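You operate a simulated robot arm through the tools that you are given. There is no shell and no other tool. Be economical: measure what you need, move in short steps, check, and stop when the job is done.

The job below is to be done with a simulated two-armed robot. You get a single attempt, and the scene is never put back.

## Task
Pick up the canister from the drying rack top with one hand, pass it to the other hand and put it on the soiled table top. Set down upright: canister.

The check looks at the end state, three seconds after you hand in, the way a careful person would. Anything else that was tipped, shoved, dropped, spilled or broken makes it a failure.

## Robot
Two 7-joint arms with three-finger grippers on one trunk, on a base that drives. Base frame: it is fixed to the floor where the robot stands at the start and does not move with it; the origin is under the middle of the robot, x ahead of it, y to its left, z up. Units: m, rad, N and s.
The left shoulder is at the start at [0.081, 0.14, 1.132], the right one opposite. With the tool pointing down near the work surface each hand reaches from about 0.36 to 0.86 m from the robot's upright axis, wherever it stands, measured 20 degrees to its own side. Places, roughly: soiled table top [0.8, 1.6, 0.9]. Payload 2.94 kg a hand.
The tool frame of a hand sits at the grasp point between the pads (the TCP): z along the fingers, y along the line on which they close. The tips reach 0.03 m beyond it. Largest opening 0.128 m; the body of the gripper starts 0.093 m behind the TCP.
Orientation is told as [roll, pitch, yaw] about the base's x, y, z axes, in that order, counted from this pose: with the fingers straight down and closing along the base's y, the tool's x points along the base's -x, its y along +y and its z along -z.

## Interface
- The arms move only by the tool move_arm. It takes "left_targets", "right_targets" or both (then of equal length, played together; a hand with none holds still); each is a list of rows, each an object of numbers (a shift or turn left out is 0, a gripper value left out holds the last): "tx", "ty", "tz": the shift along the tool's x, y, z in m; "wx", "wy", "wz": the turn, a rotation vector about the tool's x, y, z in rad. In form: [{"tx": .., "ty": .., "tz": .., "wx": .., "wy": .., "wz": ..}, ...]. A call has 1 to 20 rows; each row is the pose to reach, as a shift and turn from the pose commanded when the call began, along the tool's axes at that moment. "left_claw" and "right_claw" are, for a hand that has rows, the gripper command, from -1 (fully open) to 1 (shut), values between in proportion, set as the call begins (left out, the last holds). Each row takes 0.2 s and may step no farther than 0.05 m and 0.15 rad from the row before; otherwise, or with a gripper value out of range, the whole call is refused. A pose out of reach is approached as far as the arm can. The call stops where the force on the tool passes 40 N (or 10 N more than at its start, if that is more) or the arm is blocked; 0.2 s more then pass. The fingers move at their own pace and stop on an object; they squeeze with about 23 N. The grip force told is the motor's: it shows also when the fingers shut on nothing. Time passes only in rows, and 0.2 s behind the last, so rows that repeat a pose let the fingers close. It gives the time, the measured TCP pose, the force on the tool (base axes), the opening and the grip force at its end, in the units of the frame above (readings bear some noise), with the torque about the TCP (base axes, N m) and any sound that the robot's microphone picked up, and new pictures: "views" is both (left out), scene, wrist or none (wrist: the cameras of the hands that moved).
- Cameras (640 x 400 px; columns grow to the right, rows downward): "scene" is now at [0.2104, -0.0169, 1.318]; the picture's right is [-0.37, -0.93, 0.01], its down [-0.33, 0.12, -0.94] and it looks along [0.87, -0.35, -0.35] (base axes); focal length 264 px, centre (320, 200). "left" rides on the left gripper at [0.069, 0.015, -0.12] in its tool frame; the picture's right is [-0.21, 0.98, 0.00], its down [-0.82, -0.18, -0.54] and it looks along [-0.53, -0.12, 0.84] (tool axes); focal length 251 px, centre (320, 200). "right" rides on the right gripper at [0.069, -0.015, -0.12] in its tool frame; the picture's right is [0.21, 0.98, 0.00], its down [-0.82, 0.18, -0.54] and it looks along [-0.53, 0.12, 0.84] (tool axes); focal length 251 px, centre (320, 200). There is no depth. A picture from a camera that has moved, and an enlarged one, comes with that camera's place and axes in the base frame and with its lens.
- slide_trunk(by): slides the trunk up (or, below 0, down) by that many m; the arms and the scene camera ride with it, the base frame stays. It gives what a move gives, with no picture.
- steer(legs): drives the robot by 1 to 6 legs, each [ahead, left, turn to the left] in m, m and rad, along the robot's own axes; the way and the turn of a leg run together, so that a leg with both is an arc; at most 1.5 m and 3.142 rad a leg. The arms and the cameras ride along, it lands a little off, and it stops where it bumps. It gives what a move gives, and a new picture of the scene camera.
- pan_tilt(pan, tilt): turns the head with the scene camera to pan (to the left, within 1.396 rad either way) and tilt (down, from -0.506 to 1.204), counted from straight ahead of the robot. It gives what a move gives, and a new picture of the scene camera.
- close_up(camera, box): a new picture of the part [left, top, right, bottom] of that camera's present view, enlarged. No time passes.
- sign_off(): hands the job in; it is judged then, once.

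Work in short steps. Places have to be worked out from the pictures, the camera data and where the tool is seen: move nearer, look again, correct. Check each grasp and each placing, and mend what went wrong. You have 120 turns and 260 pictures in all, those below and enlarged ones among them. Open the grippers and draw the arms clear of the work before you hand the job in, unless the task says otherwise; then end with one line.

The tools are called after "Emit:" as name(argument=value, ...) on one line, values as JSON. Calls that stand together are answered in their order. move_arm: Moves the arms, as the interface text tells. Its arguments: {"type":"object","properties":{"left_targets":{"type":"array","items":{"type":"object","properties":{"tx":{"type":"number"},"ty":{"type":"number"},"tz":{"type":"number"},"wx":{"type":"number"},"wy":{"type":"number"},"wz":{"type":"number"}}}},"left_claw":{"type":"number"},"right_targets":{"type":"array","items":{"type":"object","properties":{"tx":{"type":"number"},"ty":{"type":"number"},"tz":{"type":"number"},"wx":{"type":"number"},"wy":{"type":"number"},"wz":{"type":"number"}}}},"right_claw":{"type":"number"},"views":{"type":"string","enum":["both","scene","wrist","none"]}},"required":[]} The other tools are called the same way: slide_trunk (by) slides the trunk up or down; steer (legs) drives the base; pan_tilt (pan, tilt) turns the head that bears the scene camera; close_up (camera, box) takes an enlarged picture of a part of a camera's view; sign_off () hands the job in.

At the start:

```text
t: 0.0
left_tcp_pos: [0.4849, 0.0688, 1.2143]
left_tcp_rot: [-0.014, 0.0, -0.001]
left_wrist_force: [-0.2, 0.0, 0.3]
left_torque: [-0.01, -0.02, 0.0]
left_finger_gap: 0.128
left_grip_force: 0.1
right_tcp_pos: [0.4201, -0.2318, 1.2095]
right_tcp_rot: [-0.017, -0.003, -0.001]
right_wrist_force: [0.0, 0.1, -0.1]
right_torque: [-0.03, 0.03, 0.01]
right_finger_gap: 0.1277
right_grip_force: 0.0
trunk travel left (down, up): [-0.35, 0.197]
robot x, y, heading: [-0.0024, -0.0018, 0.002]
head pan, tilt: [-0.375, 0.365]
```

scene: 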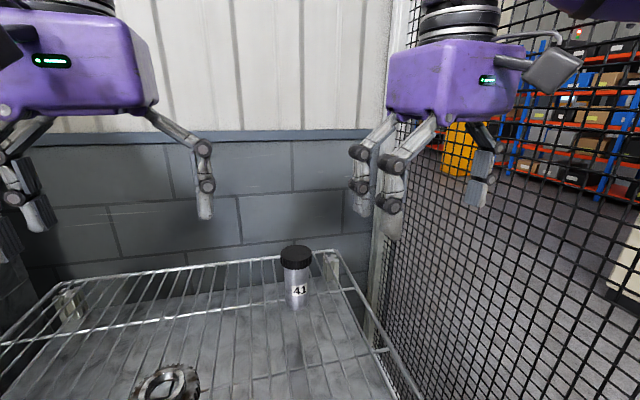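
right: 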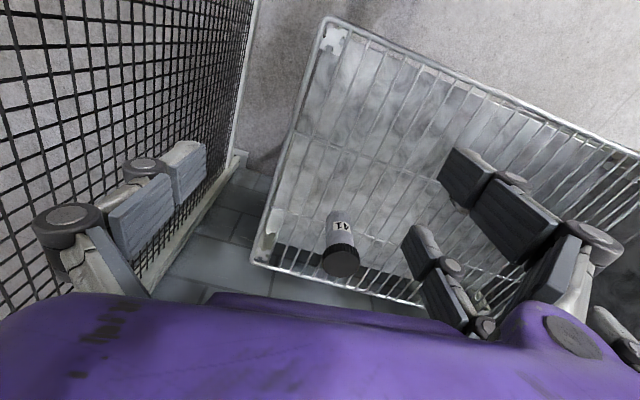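
left: 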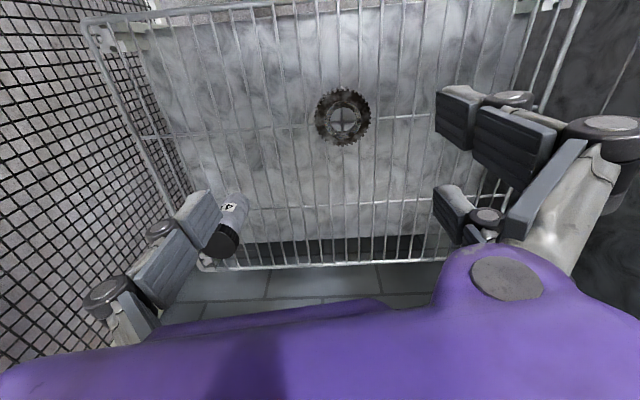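

The canister top is at about [0.653, -0.142, 1.03], with its base at z≈0.90. I plan to take it low with the right hand tilted forward, then grip it from above with the left. First a closer look.

Emit:
close_up(camera="scene", box=[240, 220, 360, 340])

Emit:
close_up(camera="right", box=[260, 160, 420, 300])

```text
3.33 times, centred on (300, 280) of scene
camera zoom: at [0.2104, -0.0169, 1.318], right [-0.37, -0.93, 0.01], down [-0.33, 0.12, -0.94], along [0.87, -0.35, -0.35], focal length 879 px, centre (387, -67)
```

zoom: 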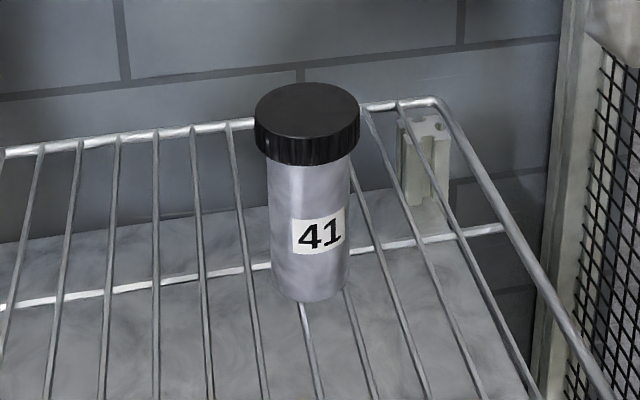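

```text
2.86 times, centred on (340, 230) of right
camera zoom: at [0.3512, -0.2466, 1.3305], right [-0.21, 0.98, -0.02], down [0.82, 0.19, 0.54], along [0.53, 0.1, -0.84], focal length 718 px, centre (263, 114)
```

zoom: 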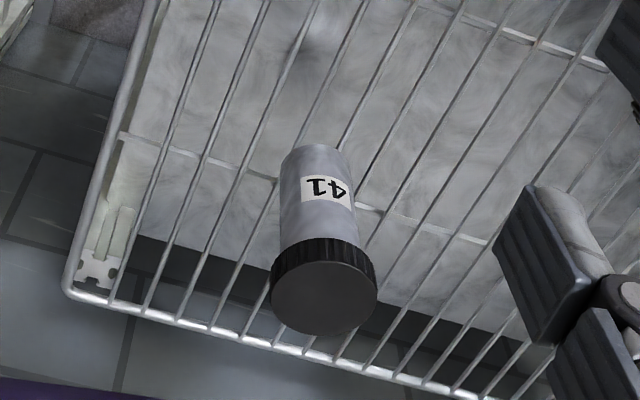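

Cap is about 63 mm wide, the body 51 mm, and the canister runs z≈0.892 to 1.027 at [0.662, -0.147]. I'll tilt the right hand 55° to a pre-grasp 0.15 m back along its approach, and shift the left hand aside at the same time.

Emit:
move_arm(right_targets=[{"tx": -0.015, "ty": 0.011, "tz": 0.0, "wy": -0.12}, {"tx": -0.03, "ty": 0.021, "tz": 0.02, "wy": -0.24}, {"tx": -0.045, "ty": 0.032, "tz": 0.045, "wy": -0.36}, {"tx": -0.06, "ty": 0.042, "tz": 0.07, "wy": -0.48}, {"tx": -0.075, "ty": 0.053, "tz": 0.1, "wy": -0.6}, {"tx": -0.09, "ty": 0.064, "tz": 0.13, "wy": -0.72}, {"tx": -0.105, "ty": 0.075, "tz": 0.16, "wy": -0.84}, {"tx": -0.119, "ty": 0.085, "tz": 0.184, "wy": -0.96}, {"tx": -0.119, "ty": 0.085, "tz": 0.184, "wy": -0.96}], left_targets=[{"ty": 0.03}, {"ty": 0.06}, {"ty": 0.09}, {"ty": 0.12}, {"ty": 0.12}, {"ty": 0.12}, {"ty": 0.12}, {"ty": 0.12}, {"ty": 0.12}], right_claw=-1)

```text
t: 2.2
left_tcp_pos: [0.4794, 0.2042, 1.2111]
left_tcp_rot: [-0.02, -0.006, 0.007]
left_wrist_force: [0.0, 0.6, 0.2]
left_torque: [-0.02, -0.09, 0.02]
left_finger_gap: 0.1278
left_grip_force: 0.0
right_tcp_pos: [0.5513, -0.1188, 1.0926]
right_tcp_rot: [-0.014, -1.107, 0.07]
right_wrist_force: [-1.2, -0.3, 0.0]
right_torque: [0.0, -0.04, -0.01]
right_finger_gap: 0.128
right_grip_force: 0.0
right hand out of reach, approached as far as the arm can: row 8, 9
trunk travel left (down, up): [-0.35, 0.197]
robot x, y, heading: [0.0028, 0.0015, 0.008]
head pan, tilt: [-0.375, 0.365]
stopped in row 9 (left hand): the arm was blocked; the commanded pose is now the measured one
camera scene: at [0.2049, -0.0055, 1.3185], right [-0.36, -0.93, 0.02], down [-0.33, 0.11, -0.94], along [0.87, -0.34, -0.35], focal length 264 px, centre (320, 200)
camera right: at [0.4146, -0.143, 1.085], right [-0.15, 0.97, -0.2], down [-0.12, 0.18, 0.98], along [0.98, 0.17, 0.09], focal length 251 px, centre (320, 200)
camera left: at [0.4094, 0.2209, 1.3309], right [0.21, 0.98, -0.02], down [0.82, -0.16, 0.55], along [0.53, -0.13, -0.84], focal length 251 px, centre (320, 200)
```

scene: 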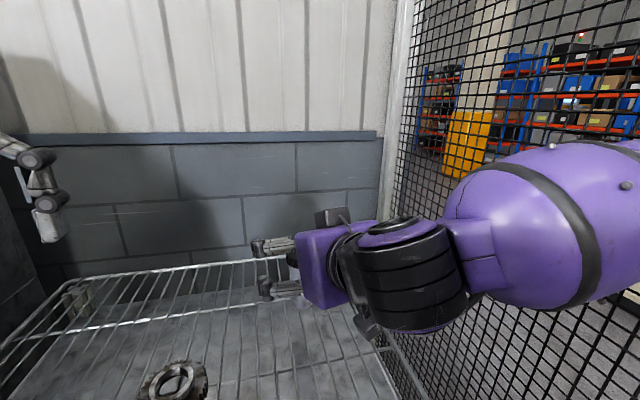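
right: 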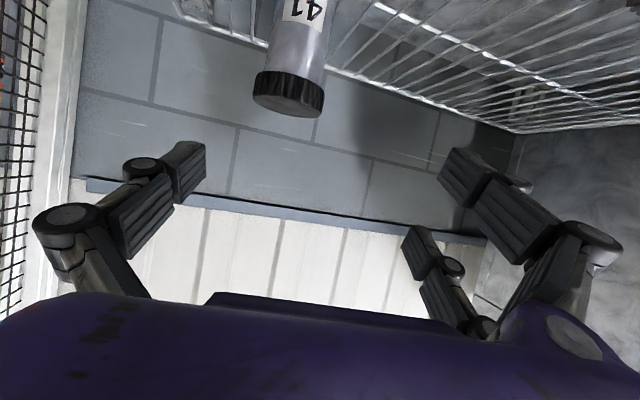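
left: 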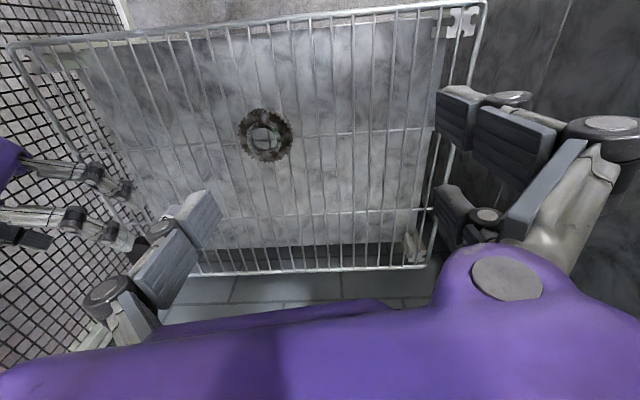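

The right arm couldn't get lower at that tilt: TCP is at z 1.09 with pitch -1.107. Lowering the trunk 0.1 m brings the hand down, and the fingers still end 5 cm short of the canister.

Emit:
slide_trunk(by=-0.1)

Emit:
move_arm(right_targets=[{"tx": 0.0}])

```text
t: 3.5
left_tcp_pos: [0.4804, 0.2025, 1.1105]
left_tcp_rot: [-0.022, -0.006, 0.005]
left_wrist_force: [-0.7, 0.2, 0.1]
left_torque: [-0.01, -0.01, -0.02]
left_finger_gap: 0.128
left_grip_force: 0.0
right_tcp_pos: [0.5632, -0.1251, 0.9583]
right_tcp_rot: [-0.01, -1.019, 0.058]
right_wrist_force: [0.1, -0.4, -0.5]
right_torque: [0.02, 0.02, 0.03]
right_finger_gap: 0.1281
right_grip_force: 0.0
trunk travel left (down, up): [-0.25, 0.297]
robot x, y, heading: [0.0007, 0.0039, 0.004]
head pan, tilt: [-0.375, 0.365]
```

```text
t: 3.9
left_tcp_pos: [0.4812, 0.2017, 1.1098]
left_tcp_rot: [-0.023, -0.003, 0.006]
left_wrist_force: [0.5, 0.7, -0.3]
left_torque: [0.0, 0.01, 0.0]
left_finger_gap: 0.1279
left_grip_force: 0.0
right_tcp_pos: [0.5632, -0.1243, 0.9579]
right_tcp_rot: [-0.012, -1.018, 0.058]
right_wrist_force: [-0.5, -0.6, 0.5]
right_torque: [0.01, 0.01, -0.01]
right_finger_gap: 0.1279
right_grip_force: 0.0
trunk travel left (down, up): [-0.25, 0.297]
robot x, y, heading: [0.0027, -0.0013, 0.008]
head pan, tilt: [-0.375, 0.365]
camera scene: at [0.2313, -0.0065, 1.2194], right [-0.36, -0.93, 0.02], down [-0.33, 0.11, -0.94], along [0.87, -0.35, -0.35], focal length 264 px, centre (320, 200)
camera right: at [0.4271, -0.1475, 0.9623], right [-0.16, 0.97, -0.19], down [-0.04, 0.18, 0.98], along [0.99, 0.16, 0.01], focal length 251 px, centre (320, 200)
```

scene: 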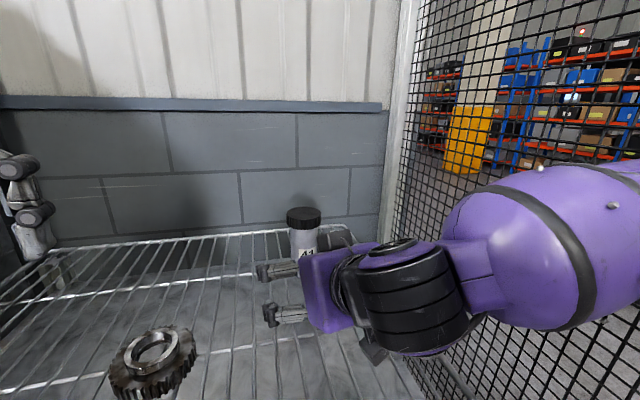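
right: 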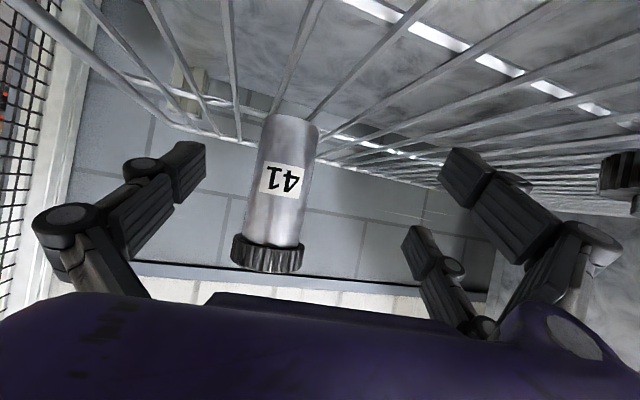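

Trunk is down; TCP is now [0.563, -0.124, 0.958] at pitch -1.02. The canister base shows at z≈0.90 and y≈-0.147. I'll centre laterally, then advance horizontally most of the way.

Emit:
move_arm(right_targets=[{"ty": -0.015}, {"ty": -0.029}, {"tx": -0.012, "ty": -0.029, "tz": 0.022}, {"tx": -0.024, "ty": -0.029, "tz": 0.042}, {"tx": -0.034, "ty": -0.029, "tz": 0.06}])

```text
t: 5.1
left_tcp_pos: [0.4866, 0.1979, 1.1086]
left_tcp_rot: [-0.018, 0.001, 0.008]
left_wrist_force: [0.1, -0.3, 0.3]
left_torque: [-0.01, 0.01, 0.0]
left_finger_gap: 0.128
left_grip_force: 0.1
right_tcp_pos: [0.6393, -0.1543, 0.9511]
right_tcp_rot: [-0.005, -1.015, 0.055]
right_wrist_force: [-0.9, -0.9, 0.1]
right_torque: [-0.01, -0.01, 0.02]
right_finger_gap: 0.1281
right_grip_force: 0.1
trunk travel left (down, up): [-0.25, 0.297]
robot x, y, heading: [0.0003, -0.0011, 0.005]
head pan, tilt: [-0.375, 0.365]
camera scene: at [0.2391, -0.0124, 1.2183], right [-0.36, -0.93, 0.02], down [-0.34, 0.11, -0.94], along [0.87, -0.34, -0.35], focal length 264 px, centre (320, 200)
camera right: at [0.5027, -0.1773, 0.9562], right [-0.16, 0.97, -0.18], down [-0.03, 0.18, 0.98], along [0.99, 0.17, 0.0], focal length 251 px, centre (320, 200)
```

scene: 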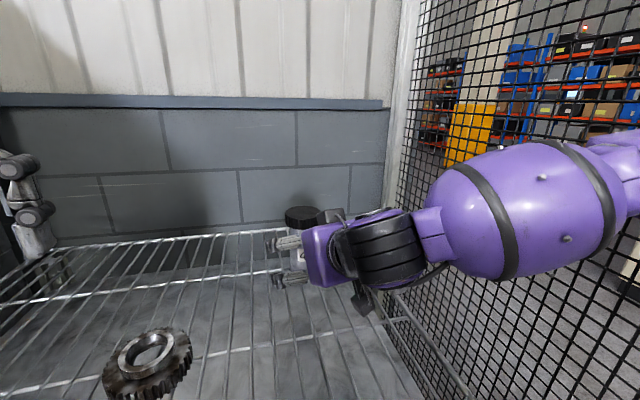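
right: 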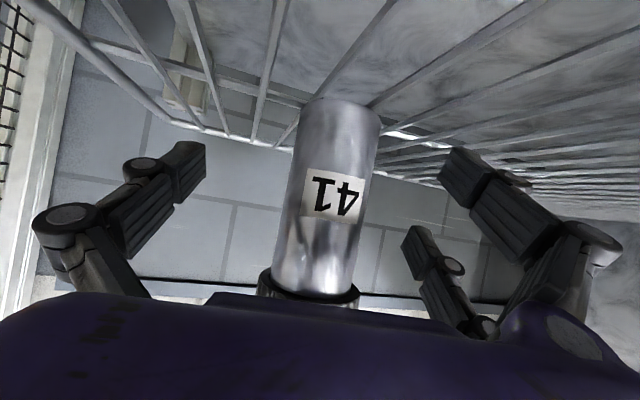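

The canister axis is about [0.656, -0.145] and the TCP is [0.639, -0.154, 0.951], so it's nearly between the fingers. Making the final correction of about 18 mm forward and 9 mm left.

Emit:
move_arm(right_targets=[{"tx": -0.006, "ty": 0.008, "tz": 0.006}, {"tx": -0.012, "ty": 0.008, "tz": 0.014}, {"tx": -0.012, "ty": 0.008, "tz": 0.014}])

```text
t: 5.9
left_tcp_pos: [0.4852, 0.1826, 1.1137]
left_tcp_rot: [-0.008, -0.002, 0.001]
left_wrist_force: [0.2, -0.4, 1.1]
left_torque: [0.03, 0.04, 0.0]
left_finger_gap: 0.1283
left_grip_force: 0.0
right_tcp_pos: [0.6549, -0.1613, 0.956]
right_tcp_rot: [0.02, -1.017, 0.024]
right_wrist_force: [-0.1, 0.8, 0.0]
right_torque: [-0.01, -0.03, -0.02]
right_finger_gap: 0.1282
right_grip_force: 0.0
trunk travel left (down, up): [-0.25, 0.297]
robot x, y, heading: [-0.0013, 0.0005, 0.005]
head pan, tilt: [-0.375, 0.365]
camera scene: at [0.235, -0.0271, 1.2194], right [-0.37, -0.93, 0.0], down [-0.33, 0.13, -0.94], along [0.87, -0.34, -0.35], focal length 264 px, centre (320, 200)
camera right: at [0.517, -0.1834, 0.9604], right [-0.15, 0.97, -0.17], down [-0.04, 0.17, 0.99], along [0.99, 0.16, 0.01], focal length 251 px, centre (320, 200)
```

scene: 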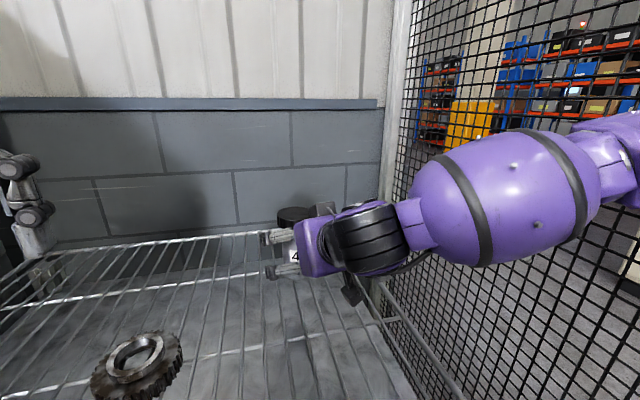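
right: 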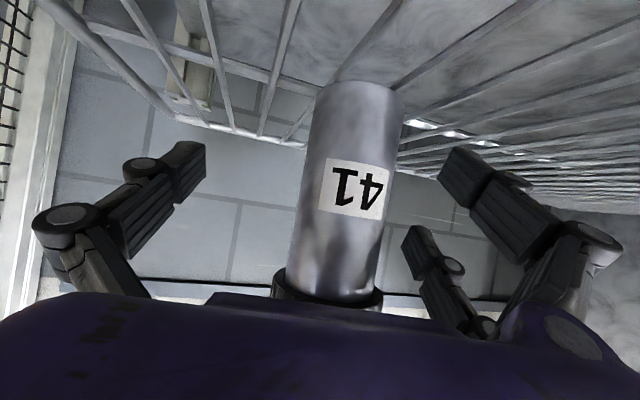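

The whole body seems to sway a few mm and a slight roll: the left hand moved too, though it wasn't commanded. I'll wait a second to see whether it settles.

Emit:
move_arm(right_targets=[{"tx": 0}, {"tx": 0}, {"tx": 0}, {"tx": 0}], views="none")

Emit:
move_arm(right_targets=[{"tx": 0}, {"tx": 0}], views="wrist")

```text
t: 6.9
left_tcp_pos: [0.4845, 0.1823, 1.1134]
left_tcp_rot: [-0.004, -0.002, 0.002]
left_wrist_force: [0.3, -0.8, 0.4]
left_torque: [0.0, -0.04, 0.0]
left_finger_gap: 0.128
left_grip_force: 0.1
right_tcp_pos: [0.6536, -0.16, 0.9544]
right_tcp_rot: [0.024, -1.02, 0.025]
right_wrist_force: [0.4, 0.5, 0.1]
right_torque: [-0.04, 0.01, -0.03]
right_finger_gap: 0.1279
right_grip_force: 0.0
trunk travel left (down, up): [-0.25, 0.297]
robot x, y, heading: [-0.0002, 0.0017, 0.001]
head pan, tilt: [-0.375, 0.365]
```

```text
t: 7.5
left_tcp_pos: [0.4836, 0.1817, 1.1137]
left_tcp_rot: [-0.005, -0.002, 0.002]
left_wrist_force: [0.4, -0.1, -0.5]
left_torque: [0.02, 0.01, 0.04]
left_finger_gap: 0.1281
left_grip_force: 0.0
right_tcp_pos: [0.6534, -0.1618, 0.9553]
right_tcp_rot: [0.024, -1.019, 0.024]
right_wrist_force: [-0.6, -1.0, -0.2]
right_torque: [0.0, -0.01, 0.02]
right_finger_gap: 0.1283
right_grip_force: 0.2
trunk travel left (down, up): [-0.25, 0.297]
robot x, y, heading: [-0.0016, 0.0055, 0.005]
head pan, tilt: [-0.375, 0.365]
camera right: at [0.5171, -0.1828, 0.9593], right [-0.16, 0.97, -0.17], down [-0.04, 0.17, 0.99], along [0.99, 0.16, 0.01], focal length 251 px, centre (320, 200)
```

right: 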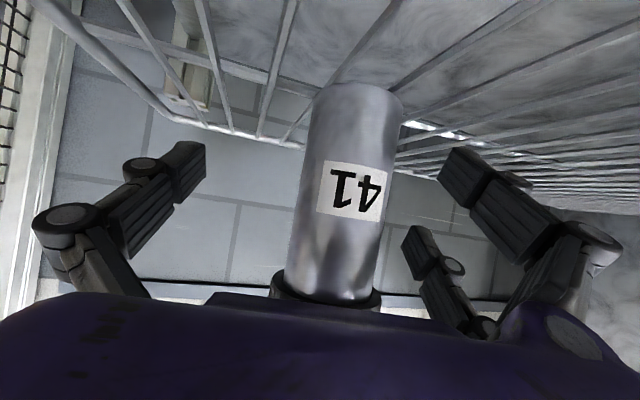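

It has settled at TCP [0.654, -0.161, 0.955], with the canister about 16 mm to the left of centre. Correcting that while watching for sway.

Emit:
move_arm(right_targets=[{"ty": 0.008}, {"ty": 0.016, "tx": -0.003, "tz": 0.004}, {"ty": 0.016, "tx": -0.003, "tz": 0.004}], views="wrist")

```text
t: 8.3
left_tcp_pos: [0.487, 0.1769, 1.1124]
left_tcp_rot: [0.0, 0.0, 0.004]
left_wrist_force: [-0.2, -0.5, -0.1]
left_torque: [0.02, 0.01, 0.01]
left_finger_gap: 0.1279
left_grip_force: 0.0
right_tcp_pos: [0.6586, -0.1487, 0.9555]
right_tcp_rot: [0.034, -1.017, 0.013]
right_wrist_force: [-0.1, -0.2, -0.4]
right_torque: [0.04, 0.01, 0.01]
right_finger_gap: 0.1278
right_grip_force: 0.0
trunk travel left (down, up): [-0.25, 0.297]
robot x, y, heading: [-0.0039, -0.0011, 0.005]
head pan, tilt: [-0.375, 0.365]
camera right: at [0.5223, -0.171, 0.9588], right [-0.16, 0.97, -0.17], down [-0.04, 0.16, 0.99], along [0.99, 0.16, 0.01], focal length 251 px, centre (320, 200)
```

right: 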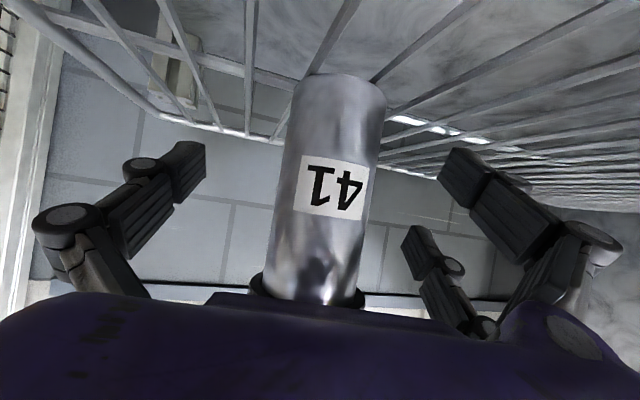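

Canister is centred between the pads at TCP [0.659, -0.149, 0.956]. Closing.

Emit:
move_arm(right_targets=[{"tx": 0}, {"tx": 0}, {"tx": 0}, {"tx": 0}], right_claw=1)

```text
t: 9.3
left_tcp_pos: [0.4851, 0.1778, 1.1135]
left_tcp_rot: [0.0, 0.002, 0.003]
left_wrist_force: [-0.1, 0.0, -0.3]
left_torque: [-0.03, 0.01, 0.0]
left_finger_gap: 0.1279
left_grip_force: 0.0
right_tcp_pos: [0.6584, -0.1488, 0.9535]
right_tcp_rot: [0.032, -1.018, 0.018]
right_wrist_force: [0.3, -0.6, 1.2]
right_torque: [-0.12, -0.02, 0.02]
right_finger_gap: 0.0505
right_grip_force: 22.9
trunk travel left (down, up): [-0.25, 0.297]
robot x, y, heading: [0.001, -0.0008, 0.001]
head pan, tilt: [-0.375, 0.365]
camera scene: at [0.2364, -0.0324, 1.2184], right [-0.36, -0.93, 0.0], down [-0.33, 0.13, -0.93], along [0.87, -0.34, -0.36], focal length 264 px, centre (320, 200)
camera right: at [0.5223, -0.1703, 0.959], right [-0.16, 0.97, -0.17], down [-0.04, 0.16, 0.99], along [0.99, 0.16, 0.01], focal length 251 px, centre (320, 200)
```

scene: 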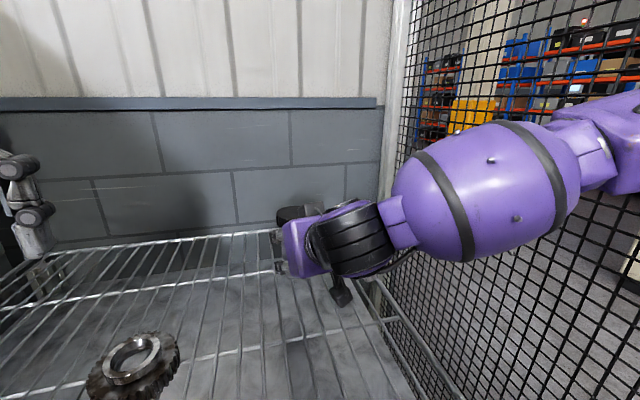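
right: 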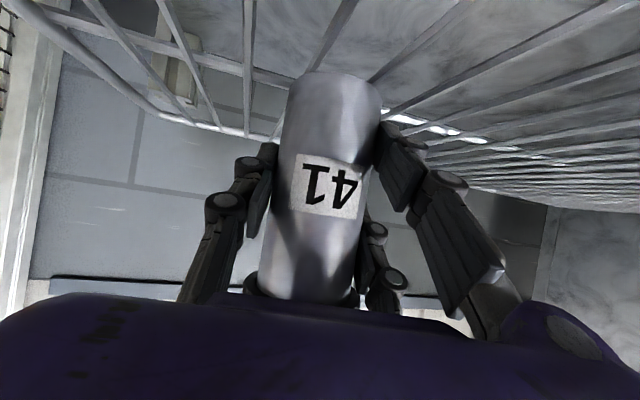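

Gripped, gap 0.0505 m at 22.9 N. Lifting straight up with the trunk.

Emit:
slide_trunk(by=0.15)

Emit:
move_arm(right_targets=[{"tx": 0}])

```text
t: 11.1
left_tcp_pos: [0.4864, 0.1781, 1.2629]
left_tcp_rot: [0.001, 0.003, 0.002]
left_wrist_force: [0.0, 0.4, -1.3]
left_torque: [-0.01, -0.03, 0.01]
left_finger_gap: 0.1281
left_grip_force: 0.1
right_tcp_pos: [0.661, -0.148, 1.1032]
right_tcp_rot: [0.032, -1.015, 0.016]
right_wrist_force: [-0.1, -0.2, -4.3]
right_torque: [-0.01, 0.02, 0.02]
right_finger_gap: 0.0506
right_grip_force: 23.7
trunk travel left (down, up): [-0.4, 0.147]
robot x, y, heading: [0.0013, 0.0033, 0.007]
head pan, tilt: [-0.375, 0.365]
```

```text
t: 11.5
left_tcp_pos: [0.4848, 0.1774, 1.264]
left_tcp_rot: [0.0, 0.001, 0.002]
left_wrist_force: [-0.9, -0.5, -0.5]
left_torque: [-0.03, -0.01, 0.03]
left_finger_gap: 0.1279
left_grip_force: 0.0
right_tcp_pos: [0.6605, -0.1483, 1.1036]
right_tcp_rot: [0.031, -1.017, 0.018]
right_wrist_force: [0.6, 0.6, -4.1]
right_torque: [-0.02, 0.03, 0.01]
right_finger_gap: 0.0506
right_grip_force: 22.9
trunk travel left (down, up): [-0.4, 0.147]
robot x, y, heading: [0.0011, -0.0016, 0.003]
head pan, tilt: [-0.375, 0.365]
camera scene: at [0.198, -0.0327, 1.3683], right [-0.36, -0.93, 0.0], down [-0.33, 0.13, -0.93], along [0.87, -0.34, -0.36], focal length 264 px, centre (320, 200)
camera right: at [0.5237, -0.1704, 1.1087], right [-0.16, 0.97, -0.17], down [-0.04, 0.16, 0.99], along [0.99, 0.16, 0.01], focal length 251 px, centre (320, 200)
```

scene: 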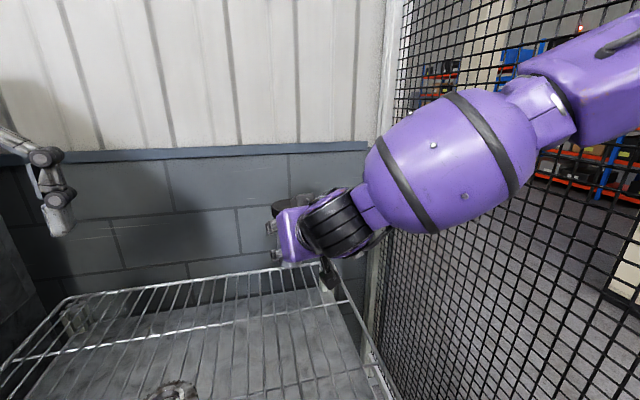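
right: 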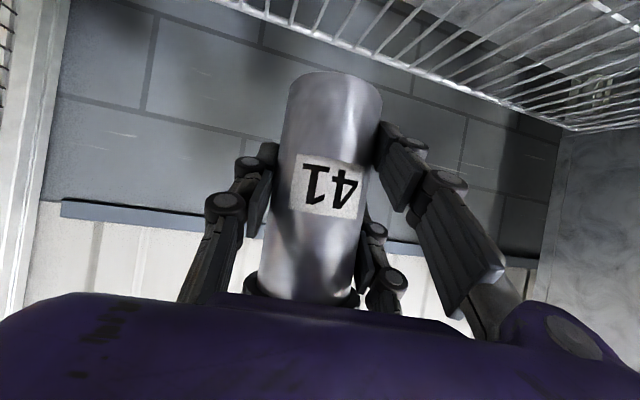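

Lifted; the weight is about 4 N. Before driving I'll look left toward the table.

Emit:
pan_tilt(pan=1.1, tilt=0.45)

```text
t: 13.1
left_tcp_pos: [0.4866, 0.1784, 1.2631]
left_tcp_rot: [-0.001, -0.001, 0.004]
left_wrist_force: [-0.2, -0.5, -1.1]
left_torque: [-0.01, 0.02, -0.02]
left_finger_gap: 0.1277
left_grip_force: 0.1
right_tcp_pos: [0.6596, -0.1498, 1.1036]
right_tcp_rot: [0.032, -1.019, 0.018]
right_wrist_force: [-0.3, -0.5, -3.9]
right_torque: [0.03, 0.02, 0.05]
right_finger_gap: 0.0506
right_grip_force: 22.7
trunk travel left (down, up): [-0.4, 0.147]
robot x, y, heading: [0.0005, 0.0019, 0.008]
head pan, tilt: [1.1, 0.45]
camera scene: at [0.153, 0.0832, 1.3604], right [0.89, -0.45, 0.0], down [-0.2, -0.39, -0.9], along [0.41, 0.8, -0.44], focal length 264 px, centre (320, 200)
```

scene: 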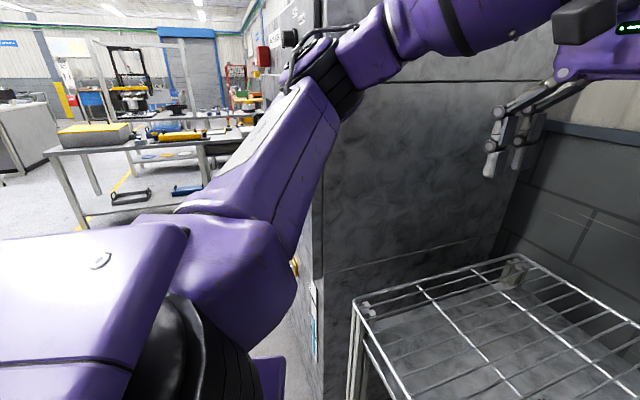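

A partition stands to the left of the rack and hides the table. I'll back off 0.5 m so the hands clear the rack, then look again.

Emit:
steer(legs=[[-0.5, 0, 0]])

```text
t: 16.0
left_tcp_pos: [-0.0139, 0.1837, 1.2621]
left_tcp_rot: [-0.006, 0.001, 0.012]
left_wrist_force: [-0.4, -0.7, 0.5]
left_torque: [-0.02, 0.02, 0.02]
left_finger_gap: 0.128
left_grip_force: 0.0
right_tcp_pos: [0.1641, -0.1424, 1.1048]
right_tcp_rot: [0.023, -1.017, 0.03]
right_wrist_force: [-0.3, -1.0, -3.7]
right_torque: [0.02, 0.02, -0.01]
right_finger_gap: 0.0507
right_grip_force: 22.5
trunk travel left (down, up): [-0.4, 0.147]
robot x, y, heading: [-0.4971, -0.0052, 0.003]
head pan, tilt: [1.1, 0.45]
camera scene: at [-0.3461, 0.0865, 1.3599], right [0.9, -0.44, 0.0], down [-0.19, -0.39, -0.9], along [0.4, 0.8, -0.44], focal length 264 px, centre (320, 200)
```

scene: 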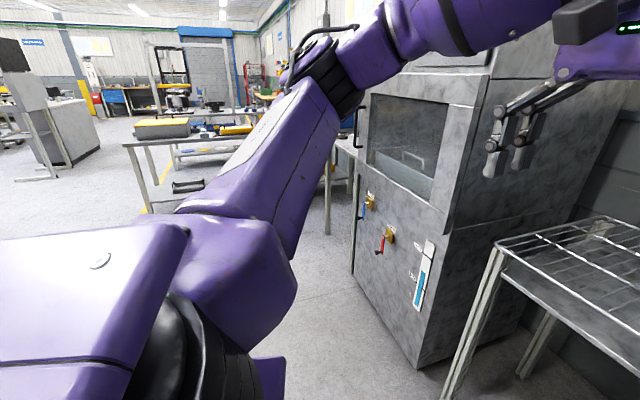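

The big box is a machine standing between the rack and the soiled table. There's clear space here for the handover, so I'll bring the right hand inward and raise the left hand, with the head turned to watch.

Emit:
move_arm(right_targets=[{"tx": 0.011, "ty": 0.025, "tz": -0.018}, {"tx": 0.022, "ty": 0.049, "tz": -0.036}, {"tx": 0.034, "ty": 0.074, "tz": -0.054}, {"tx": 0.045, "ty": 0.098, "tz": -0.072}, {"tx": 0.056, "ty": 0.123, "tz": -0.09}, {"tx": 0.056, "ty": 0.123, "tz": -0.09}], left_targets=[{"tz": -0.02}, {"tz": -0.04}, {"tz": -0.06}, {"tz": -0.08}, {"tz": -0.08}, {"tz": -0.08}], views="none")

Emit:
pan_tilt(pan=0.0, tilt=0.45)

```text
t: 17.4
left_tcp_pos: [-0.0152, 0.1799, 1.3418]
left_tcp_rot: [0.0, 0.0, 0.013]
left_wrist_force: [0.0, 0.4, 0.6]
left_torque: [-0.03, -0.02, -0.05]
left_finger_gap: 0.1282
left_grip_force: 0.2
right_tcp_pos: [0.0741, -0.0575, 1.1084]
right_tcp_rot: [0.031, -1.016, 0.024]
right_wrist_force: [0.3, 1.1, -3.3]
right_torque: [0.0, 0.0, 0.0]
right_finger_gap: 0.0503
right_grip_force: 23.0
right hand out of reach, approached as far as the arm can: row 4, 5, 6
trunk travel left (down, up): [-0.4, 0.147]
robot x, y, heading: [-0.4976, -0.0012, 0.011]
head pan, tilt: [1.1, 0.45]
```

```text
t: 18.7
left_tcp_pos: [-0.0143, 0.1803, 1.342]
left_tcp_rot: [-0.001, 0.001, 0.013]
left_wrist_force: [-0.1, 0.1, 0.1]
left_torque: [-0.01, 0.04, -0.01]
left_finger_gap: 0.128
left_grip_force: 0.0
right_tcp_pos: [0.0752, -0.0566, 1.1087]
right_tcp_rot: [0.032, -1.016, 0.024]
right_wrist_force: [0.0, -0.3, -3.8]
right_torque: [0.01, 0.0, -0.03]
right_finger_gap: 0.0505
right_grip_force: 22.8
trunk travel left (down, up): [-0.4, 0.147]
robot x, y, heading: [-0.4972, -0.0025, 0.008]
head pan, tilt: [0.0, 0.45]
camera scene: at [-0.296, 0.0, 1.3604], right [0.01, -1.0, 0.0], down [-0.44, 0.0, -0.9], along [0.9, 0.01, -0.44], focal length 264 px, centre (320, 200)
```

scene: 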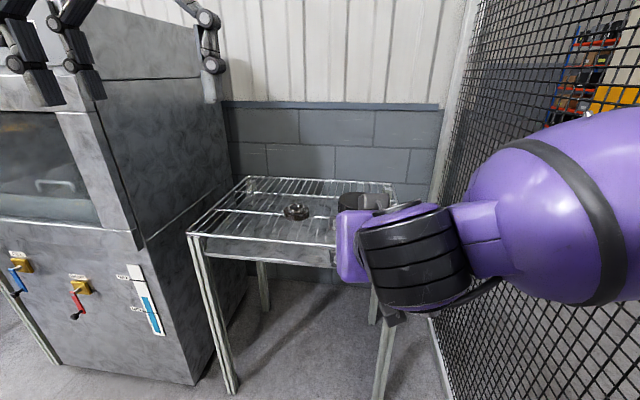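

Right hand is at [0.075, -0.057, 1.109] with the same tilt as at the grasp, so the canister is upright and its top is near z≈1.18. Moving the left hand above it with about 9 cm clearance.

Emit:
move_arm(left_targets=[{"tx": -0.013, "ty": -0.034}, {"tx": -0.025, "ty": -0.068}, {"tx": -0.038, "ty": -0.102}, {"tx": -0.05, "ty": -0.136, "tz": 0.01}, {"tx": -0.063, "ty": -0.17, "tz": 0.02}, {"tx": -0.076, "ty": -0.204, "tz": 0.03}, {"tx": -0.088, "ty": -0.238, "tz": 0.042}, {"tx": -0.088, "ty": -0.238, "tz": 0.042}], left_claw=-1)

```text
t: 20.5
left_tcp_pos: [0.0771, -0.0577, 1.3034]
left_tcp_rot: [-0.002, -0.001, 0.013]
left_wrist_force: [0.0, -0.2, 1.1]
left_torque: [-0.08, -0.01, 0.02]
left_finger_gap: 0.128
left_grip_force: 0.1
right_tcp_pos: [0.0738, -0.0564, 1.1098]
right_tcp_rot: [0.029, -1.019, 0.026]
right_wrist_force: [0.5, 1.0, -3.4]
right_torque: [0.0, 0.02, -0.03]
right_finger_gap: 0.0505
right_grip_force: 23.1
trunk travel left (down, up): [-0.4, 0.147]
robot x, y, heading: [-0.5005, -0.0026, 0.011]
head pan, tilt: [0.0, 0.45]
camera scene: at [-0.2966, 0.0012, 1.3605], right [0.01, -1.0, 0.0], down [-0.43, -0.01, -0.9], along [0.9, 0.01, -0.44], focal length 264 px, centre (320, 200)
camera left: at [0.0084, -0.0431, 1.423], right [0.2, 0.98, 0.0], down [0.82, -0.17, 0.54], along [0.53, -0.11, -0.84], focal length 251 px, centre (320, 200)
```

scene: 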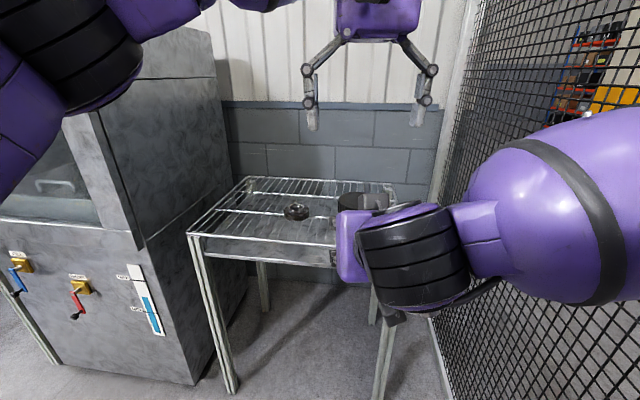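
left: 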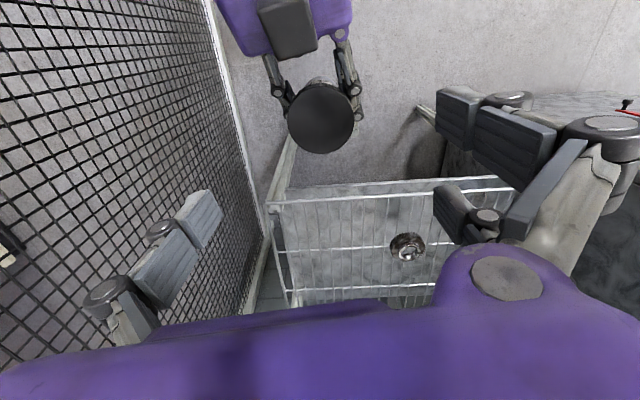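

Cap is centred near [0.071, -0.056, 1.182] in the left view. I'll shift 6 mm back and descend 0.08 m, then check.

Emit:
move_arm(left_targets=[{"tx": 0.003, "ty": 0.001, "tz": 0.03}, {"tx": 0.006, "ty": 0.001, "tz": 0.06}, {"tx": 0.006, "ty": 0.001, "tz": 0.08}, {"tx": 0.006, "ty": 0.001, "tz": 0.08}])

```text
t: 21.5
left_tcp_pos: [0.0695, -0.0567, 1.2205]
left_tcp_rot: [-0.001, -0.002, 0.013]
left_wrist_force: [0.0, 0.0, 0.7]
left_torque: [-0.01, -0.02, 0.0]
left_finger_gap: 0.1279
left_grip_force: 0.0
right_tcp_pos: [0.0737, -0.0568, 1.1093]
right_tcp_rot: [0.033, -1.019, 0.024]
right_wrist_force: [0.2, -0.4, -3.8]
right_torque: [-0.02, 0.0, -0.03]
right_finger_gap: 0.0505
right_grip_force: 23.3
trunk travel left (down, up): [-0.4, 0.147]
robot x, y, heading: [-0.5064, -0.0017, 0.011]
head pan, tilt: [0.0, 0.45]
camera scene: at [-0.2962, 0.0, 1.3605], right [0.01, -1.0, 0.0], down [-0.44, 0.0, -0.9], along [0.9, 0.01, -0.44], focal length 264 px, centre (320, 200)
camera left: at [0.0002, -0.0428, 1.3409], right [0.2, 0.98, 0.0], down [0.82, -0.17, 0.54], along [0.53, -0.11, -0.84], focal length 251 px, centre (320, 200)
```

scene: 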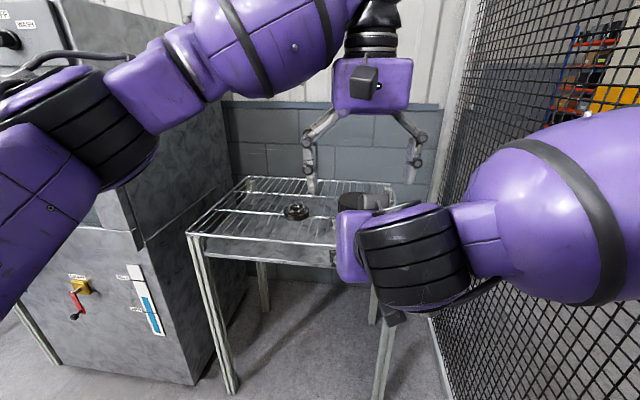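
left: 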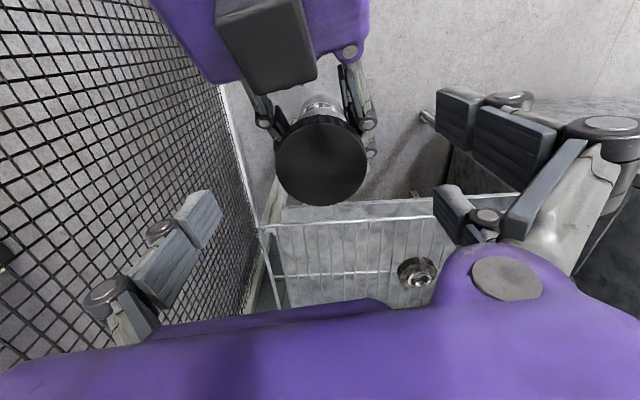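

A box on top of the right wrist sits roughly 0.1 m below the left camera, so I shouldn't descend too deep. I'll lower to TCP z≈1.172, where the pads cover the whole cap and about 3 cm stays free.

Emit:
move_arm(left_targets=[{"tz": 0.015}, {"tz": 0.03}, {"tz": 0.042}, {"tz": 0.048}, {"tz": 0.048}])

```text
t: 22.7
left_tcp_pos: [0.072, -0.0571, 1.1723]
left_tcp_rot: [-0.001, 0.0, 0.01]
left_wrist_force: [0.3, 1.2, -0.7]
left_torque: [0.0, -0.02, -0.01]
left_finger_gap: 0.128
left_grip_force: 0.0
right_tcp_pos: [0.0738, -0.0575, 1.1085]
right_tcp_rot: [0.031, -1.018, 0.024]
right_wrist_force: [0.5, -0.2, -3.7]
right_torque: [0.02, 0.0, 0.0]
right_finger_gap: 0.0502
right_grip_force: 22.9
trunk travel left (down, up): [-0.4, 0.147]
robot x, y, heading: [-0.5022, -0.0014, 0.016]
head pan, tilt: [0.0, 0.45]
camera scene: at [-0.2961, -0.0001, 1.3604], right [0.01, -1.0, 0.0], down [-0.44, 0.0, -0.9], along [0.9, 0.01, -0.44], focal length 264 px, centre (320, 200)
camera left: at [0.0008, -0.0433, 1.2932], right [0.2, 0.98, 0.0], down [0.82, -0.17, 0.54], along [0.53, -0.11, -0.84], focal length 251 px, centre (320, 200)
```

scene: 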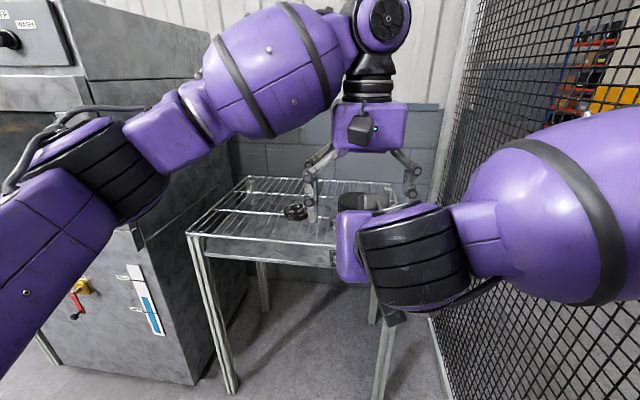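
left: 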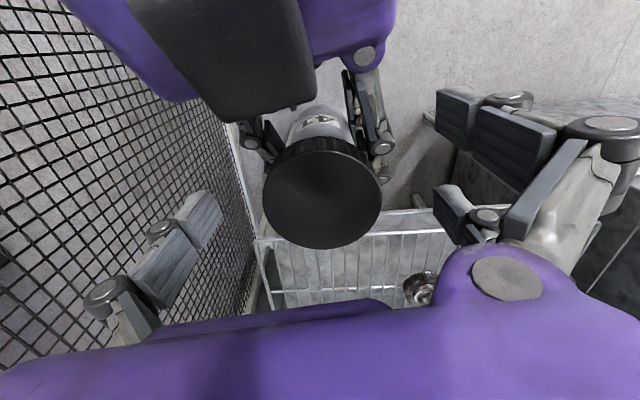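

Aligned: the cap axis is [0.072, -0.058] with its top at 1.180. I'll lower 5 mm more, then close the left gripper on the cap.

Emit:
move_arm(left_targets=[{"tz": 0.005}, {"tz": 0.005}], views="none")

Emit:
move_arm(left_targets=[{"tz": 0}, {"tz": 0}, {"tz": 0}, {"tz": 0}], left_claw=1)

```text
t: 23.3
left_tcp_pos: [0.07, -0.0593, 1.1687]
left_tcp_rot: [-0.001, 0.001, 0.012]
left_wrist_force: [-0.1, 0.4, 0.5]
left_torque: [0.02, -0.01, 0.01]
left_finger_gap: 0.1281
left_grip_force: 0.0
right_tcp_pos: [0.0735, -0.0576, 1.1094]
right_tcp_rot: [0.03, -1.019, 0.024]
right_wrist_force: [-1.3, 0.0, -3.3]
right_torque: [0.01, 0.05, 0.04]
right_finger_gap: 0.0503
right_grip_force: 22.6
trunk travel left (down, up): [-0.4, 0.147]
robot x, y, heading: [-0.5008, -0.0038, 0.008]
head pan, tilt: [0.0, 0.45]
```

```text
t: 24.5
left_tcp_pos: [0.0712, -0.0551, 1.1686]
left_tcp_rot: [0.011, -0.001, 0.014]
left_wrist_force: [1.1, 2.2, -2.2]
left_torque: [0.08, 0.01, -0.5]
left_finger_gap: 0.0742
left_grip_force: 22.8
right_tcp_pos: [0.0752, -0.0599, 1.1047]
right_tcp_rot: [0.028, -1.012, 0.02]
right_wrist_force: [0.0, -3.4, -0.7]
right_torque: [0.12, 0.0, 0.49]
right_finger_gap: 0.05
right_grip_force: 23.6
trunk travel left (down, up): [-0.4, 0.147]
robot x, y, heading: [-0.4977, -0.0018, 0.012]
head pan, tilt: [0.0, 0.45]
stopped in row 4 (right hand): the force on the tool passed its limit at 41 N (the readings are from after the stop); the commanded pose is now the measured one
camera scene: at [-0.296, -0.0001, 1.3604], right [0.01, -1.0, 0.0], down [-0.44, 0.0, -0.9], along [0.9, 0.01, -0.44], focal length 264 px, centre (320, 200)
camera left: at [0.0018, -0.0419, 1.289], right [0.2, 0.98, 0.01], down [0.82, -0.17, 0.54], along [0.53, -0.1, -0.84], focal length 251 px, centre (320, 200)
```

scene: 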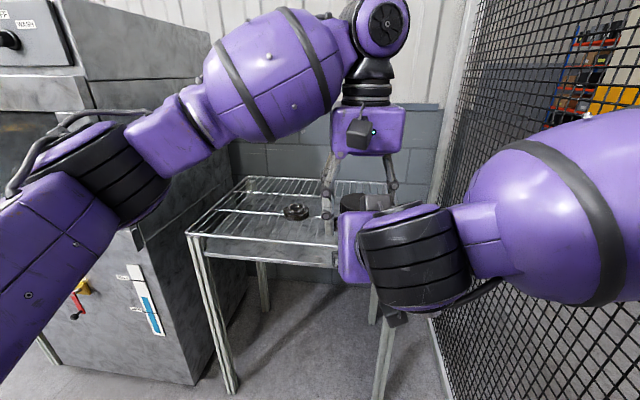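
left: 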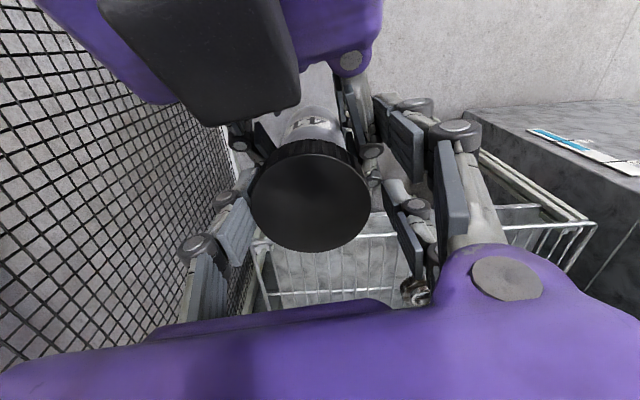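

The left gripper stopped at a 0.074 m gap because its near prong hit the right hand's upper finger. The canister is still firmly in the right hand. I'll open the left and back straight up.

Emit:
move_arm(left_targets=[{"tz": 0}, {"tz": 0}, {"tz": 0}, {"tz": -0.03}, {"tz": -0.06}, {"tz": -0.09}, {"tz": -0.11}, {"tz": -0.11}], left_claw=-1, views="wrist")

```text
t: 26.3
left_tcp_pos: [0.0726, -0.0545, 1.2804]
left_tcp_rot: [0.008, 0.001, 0.017]
left_wrist_force: [0.1, -0.1, -0.2]
left_torque: [0.02, 0.05, 0.01]
left_finger_gap: 0.1278
left_grip_force: 0.0
right_tcp_pos: [0.0763, -0.0606, 1.1063]
right_tcp_rot: [0.027, -1.012, 0.018]
right_wrist_force: [0.4, -0.3, -2.0]
right_torque: [-0.01, -0.03, -0.03]
right_finger_gap: 0.0505
right_grip_force: 22.9
trunk travel left (down, up): [-0.4, 0.147]
robot x, y, heading: [-0.4978, -0.0054, 0.009]
head pan, tilt: [0.0, 0.45]
camera left: at [0.0021, -0.0414, 1.399], right [0.2, 0.98, 0.01], down [0.82, -0.17, 0.54], along [0.53, -0.1, -0.84], focal length 251 px, centre (320, 200)
```

left: 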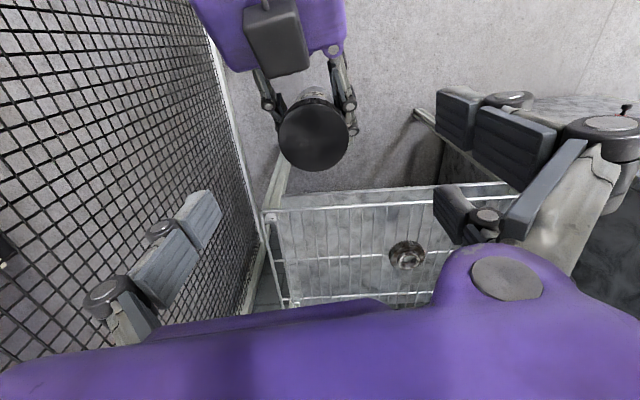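

Clear now, and the canister is still held. I'll turn the left hand 90° about vertical (yaw -90°) so its single prong fits between the right fingers and its pair goes to the far side.

Emit:
move_arm(left_targets=[{"wz": 0.143, "tz": -0.01}, {"wz": 0.286, "tz": -0.02}, {"wz": 0.429, "tz": -0.02}, {"wz": 0.572, "tz": -0.02}, {"wz": 0.715, "tz": -0.02}, {"wz": 0.858, "tz": -0.02}, {"wz": 1.001, "tz": -0.02}, {"wz": 1.144, "tz": -0.02}, {"wz": 1.287, "tz": -0.02}, {"wz": 1.43, "tz": -0.02}, {"wz": 1.57, "tz": -0.02}, {"wz": 1.57, "tz": -0.02}])

```text
t: 28.9
left_tcp_pos: [0.0711, -0.0549, 1.2989]
left_tcp_rot: [-0.001, 0.007, -1.554]
left_wrist_force: [-0.2, -0.3, -0.3]
left_torque: [0.0, 0.01, 0.0]
left_finger_gap: 0.1278
left_grip_force: 0.0
right_tcp_pos: [0.0749, -0.0609, 1.1048]
right_tcp_rot: [0.026, -1.012, 0.02]
right_wrist_force: [-0.7, -0.4, -3.1]
right_torque: [0.04, 0.0, -0.01]
right_finger_gap: 0.0506
right_grip_force: 22.7
trunk travel left (down, up): [-0.4, 0.147]
robot x, y, heading: [-0.5, -0.0025, 0.012]
head pan, tilt: [0.0, 0.45]
camera scene: at [-0.296, -0.0001, 1.3604], right [0.01, -1.0, 0.0], down [-0.44, 0.0, -0.9], along [0.9, 0.01, -0.44], focal length 264 px, centre (320, 200)
camera left: at [0.0851, 0.0128, 1.4199], right [0.98, -0.2, 0.0], down [-0.17, -0.83, 0.53], along [-0.11, -0.52, -0.85], focal length 251 px, centre (320, 200)
```

scene: 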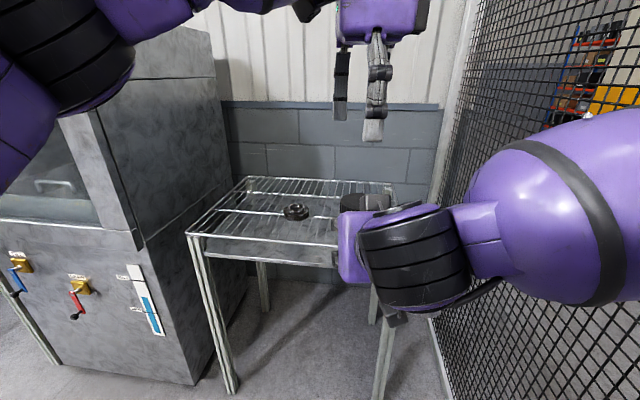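
left: 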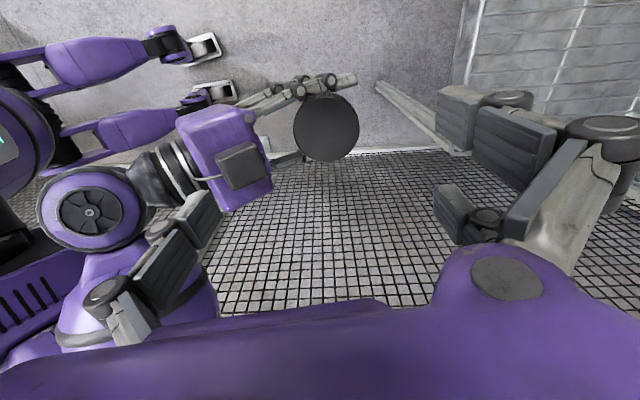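

Rotation worked. The cap axis is about [0.0755, -0.057], top ≈1.177, and the box's front edge is at x≈0.018. I'll narrow the opening to about 0.08 m, centre, and descend partway.

Emit:
move_arm(left_targets=[{"ty": 0.003, "tx": -0.001, "tz": 0.0}, {"ty": 0.006, "tx": -0.002, "tz": 0.0}, {"ty": 0.006, "tx": -0.002, "tz": 0.03}, {"ty": 0.006, "tx": -0.002, "tz": 0.06}, {"ty": 0.006, "tx": -0.002, "tz": 0.08}, {"ty": 0.006, "tx": -0.002, "tz": 0.08}], left_claw=-0.25)

```text
t: 30.3
left_tcp_pos: [0.0745, -0.0558, 1.217]
left_tcp_rot: [0.0, 0.008, -1.552]
left_wrist_force: [0.9, -0.9, -0.4]
left_torque: [-0.01, -0.05, -0.02]
left_finger_gap: 0.0796
left_grip_force: 0.0
right_tcp_pos: [0.0735, -0.0621, 1.1069]
right_tcp_rot: [0.027, -1.013, 0.02]
right_wrist_force: [-0.5, 0.0, -3.9]
right_torque: [0.0, -0.04, -0.02]
right_finger_gap: 0.0502
right_grip_force: 23.3
trunk travel left (down, up): [-0.4, 0.147]
robot x, y, heading: [-0.5014, -0.0031, 0.009]
head pan, tilt: [0.0, 0.45]
camera scene: at [-0.2962, -0.0001, 1.3605], right [0.01, -1.0, 0.0], down [-0.44, 0.0, -0.9], along [0.9, 0.01, -0.44], focal length 264 px, centre (320, 200)
camera left: at [0.0884, 0.0108, 1.337], right [0.98, -0.2, 0.0], down [-0.17, -0.83, 0.53], along [-0.11, -0.52, -0.85], focal length 251 px, centre (320, 200)
```

scene: 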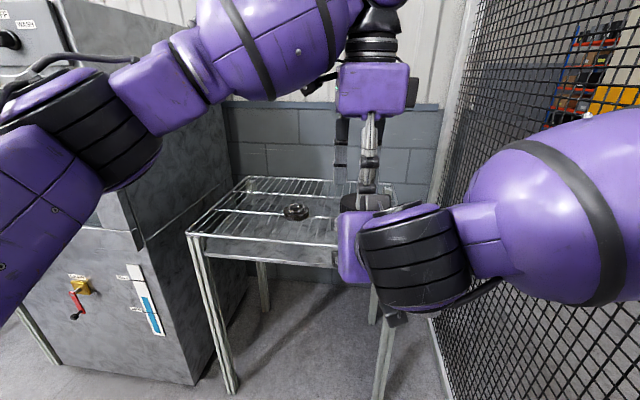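
left: 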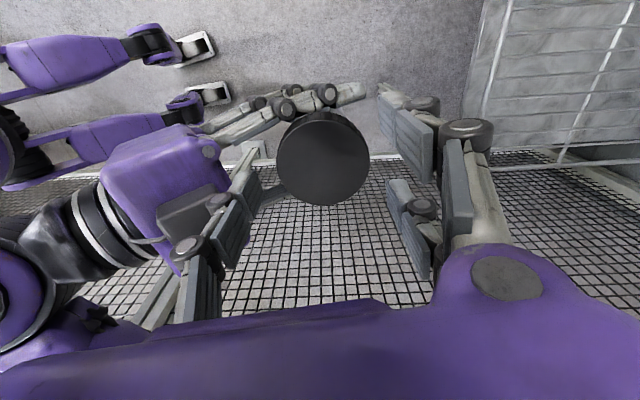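

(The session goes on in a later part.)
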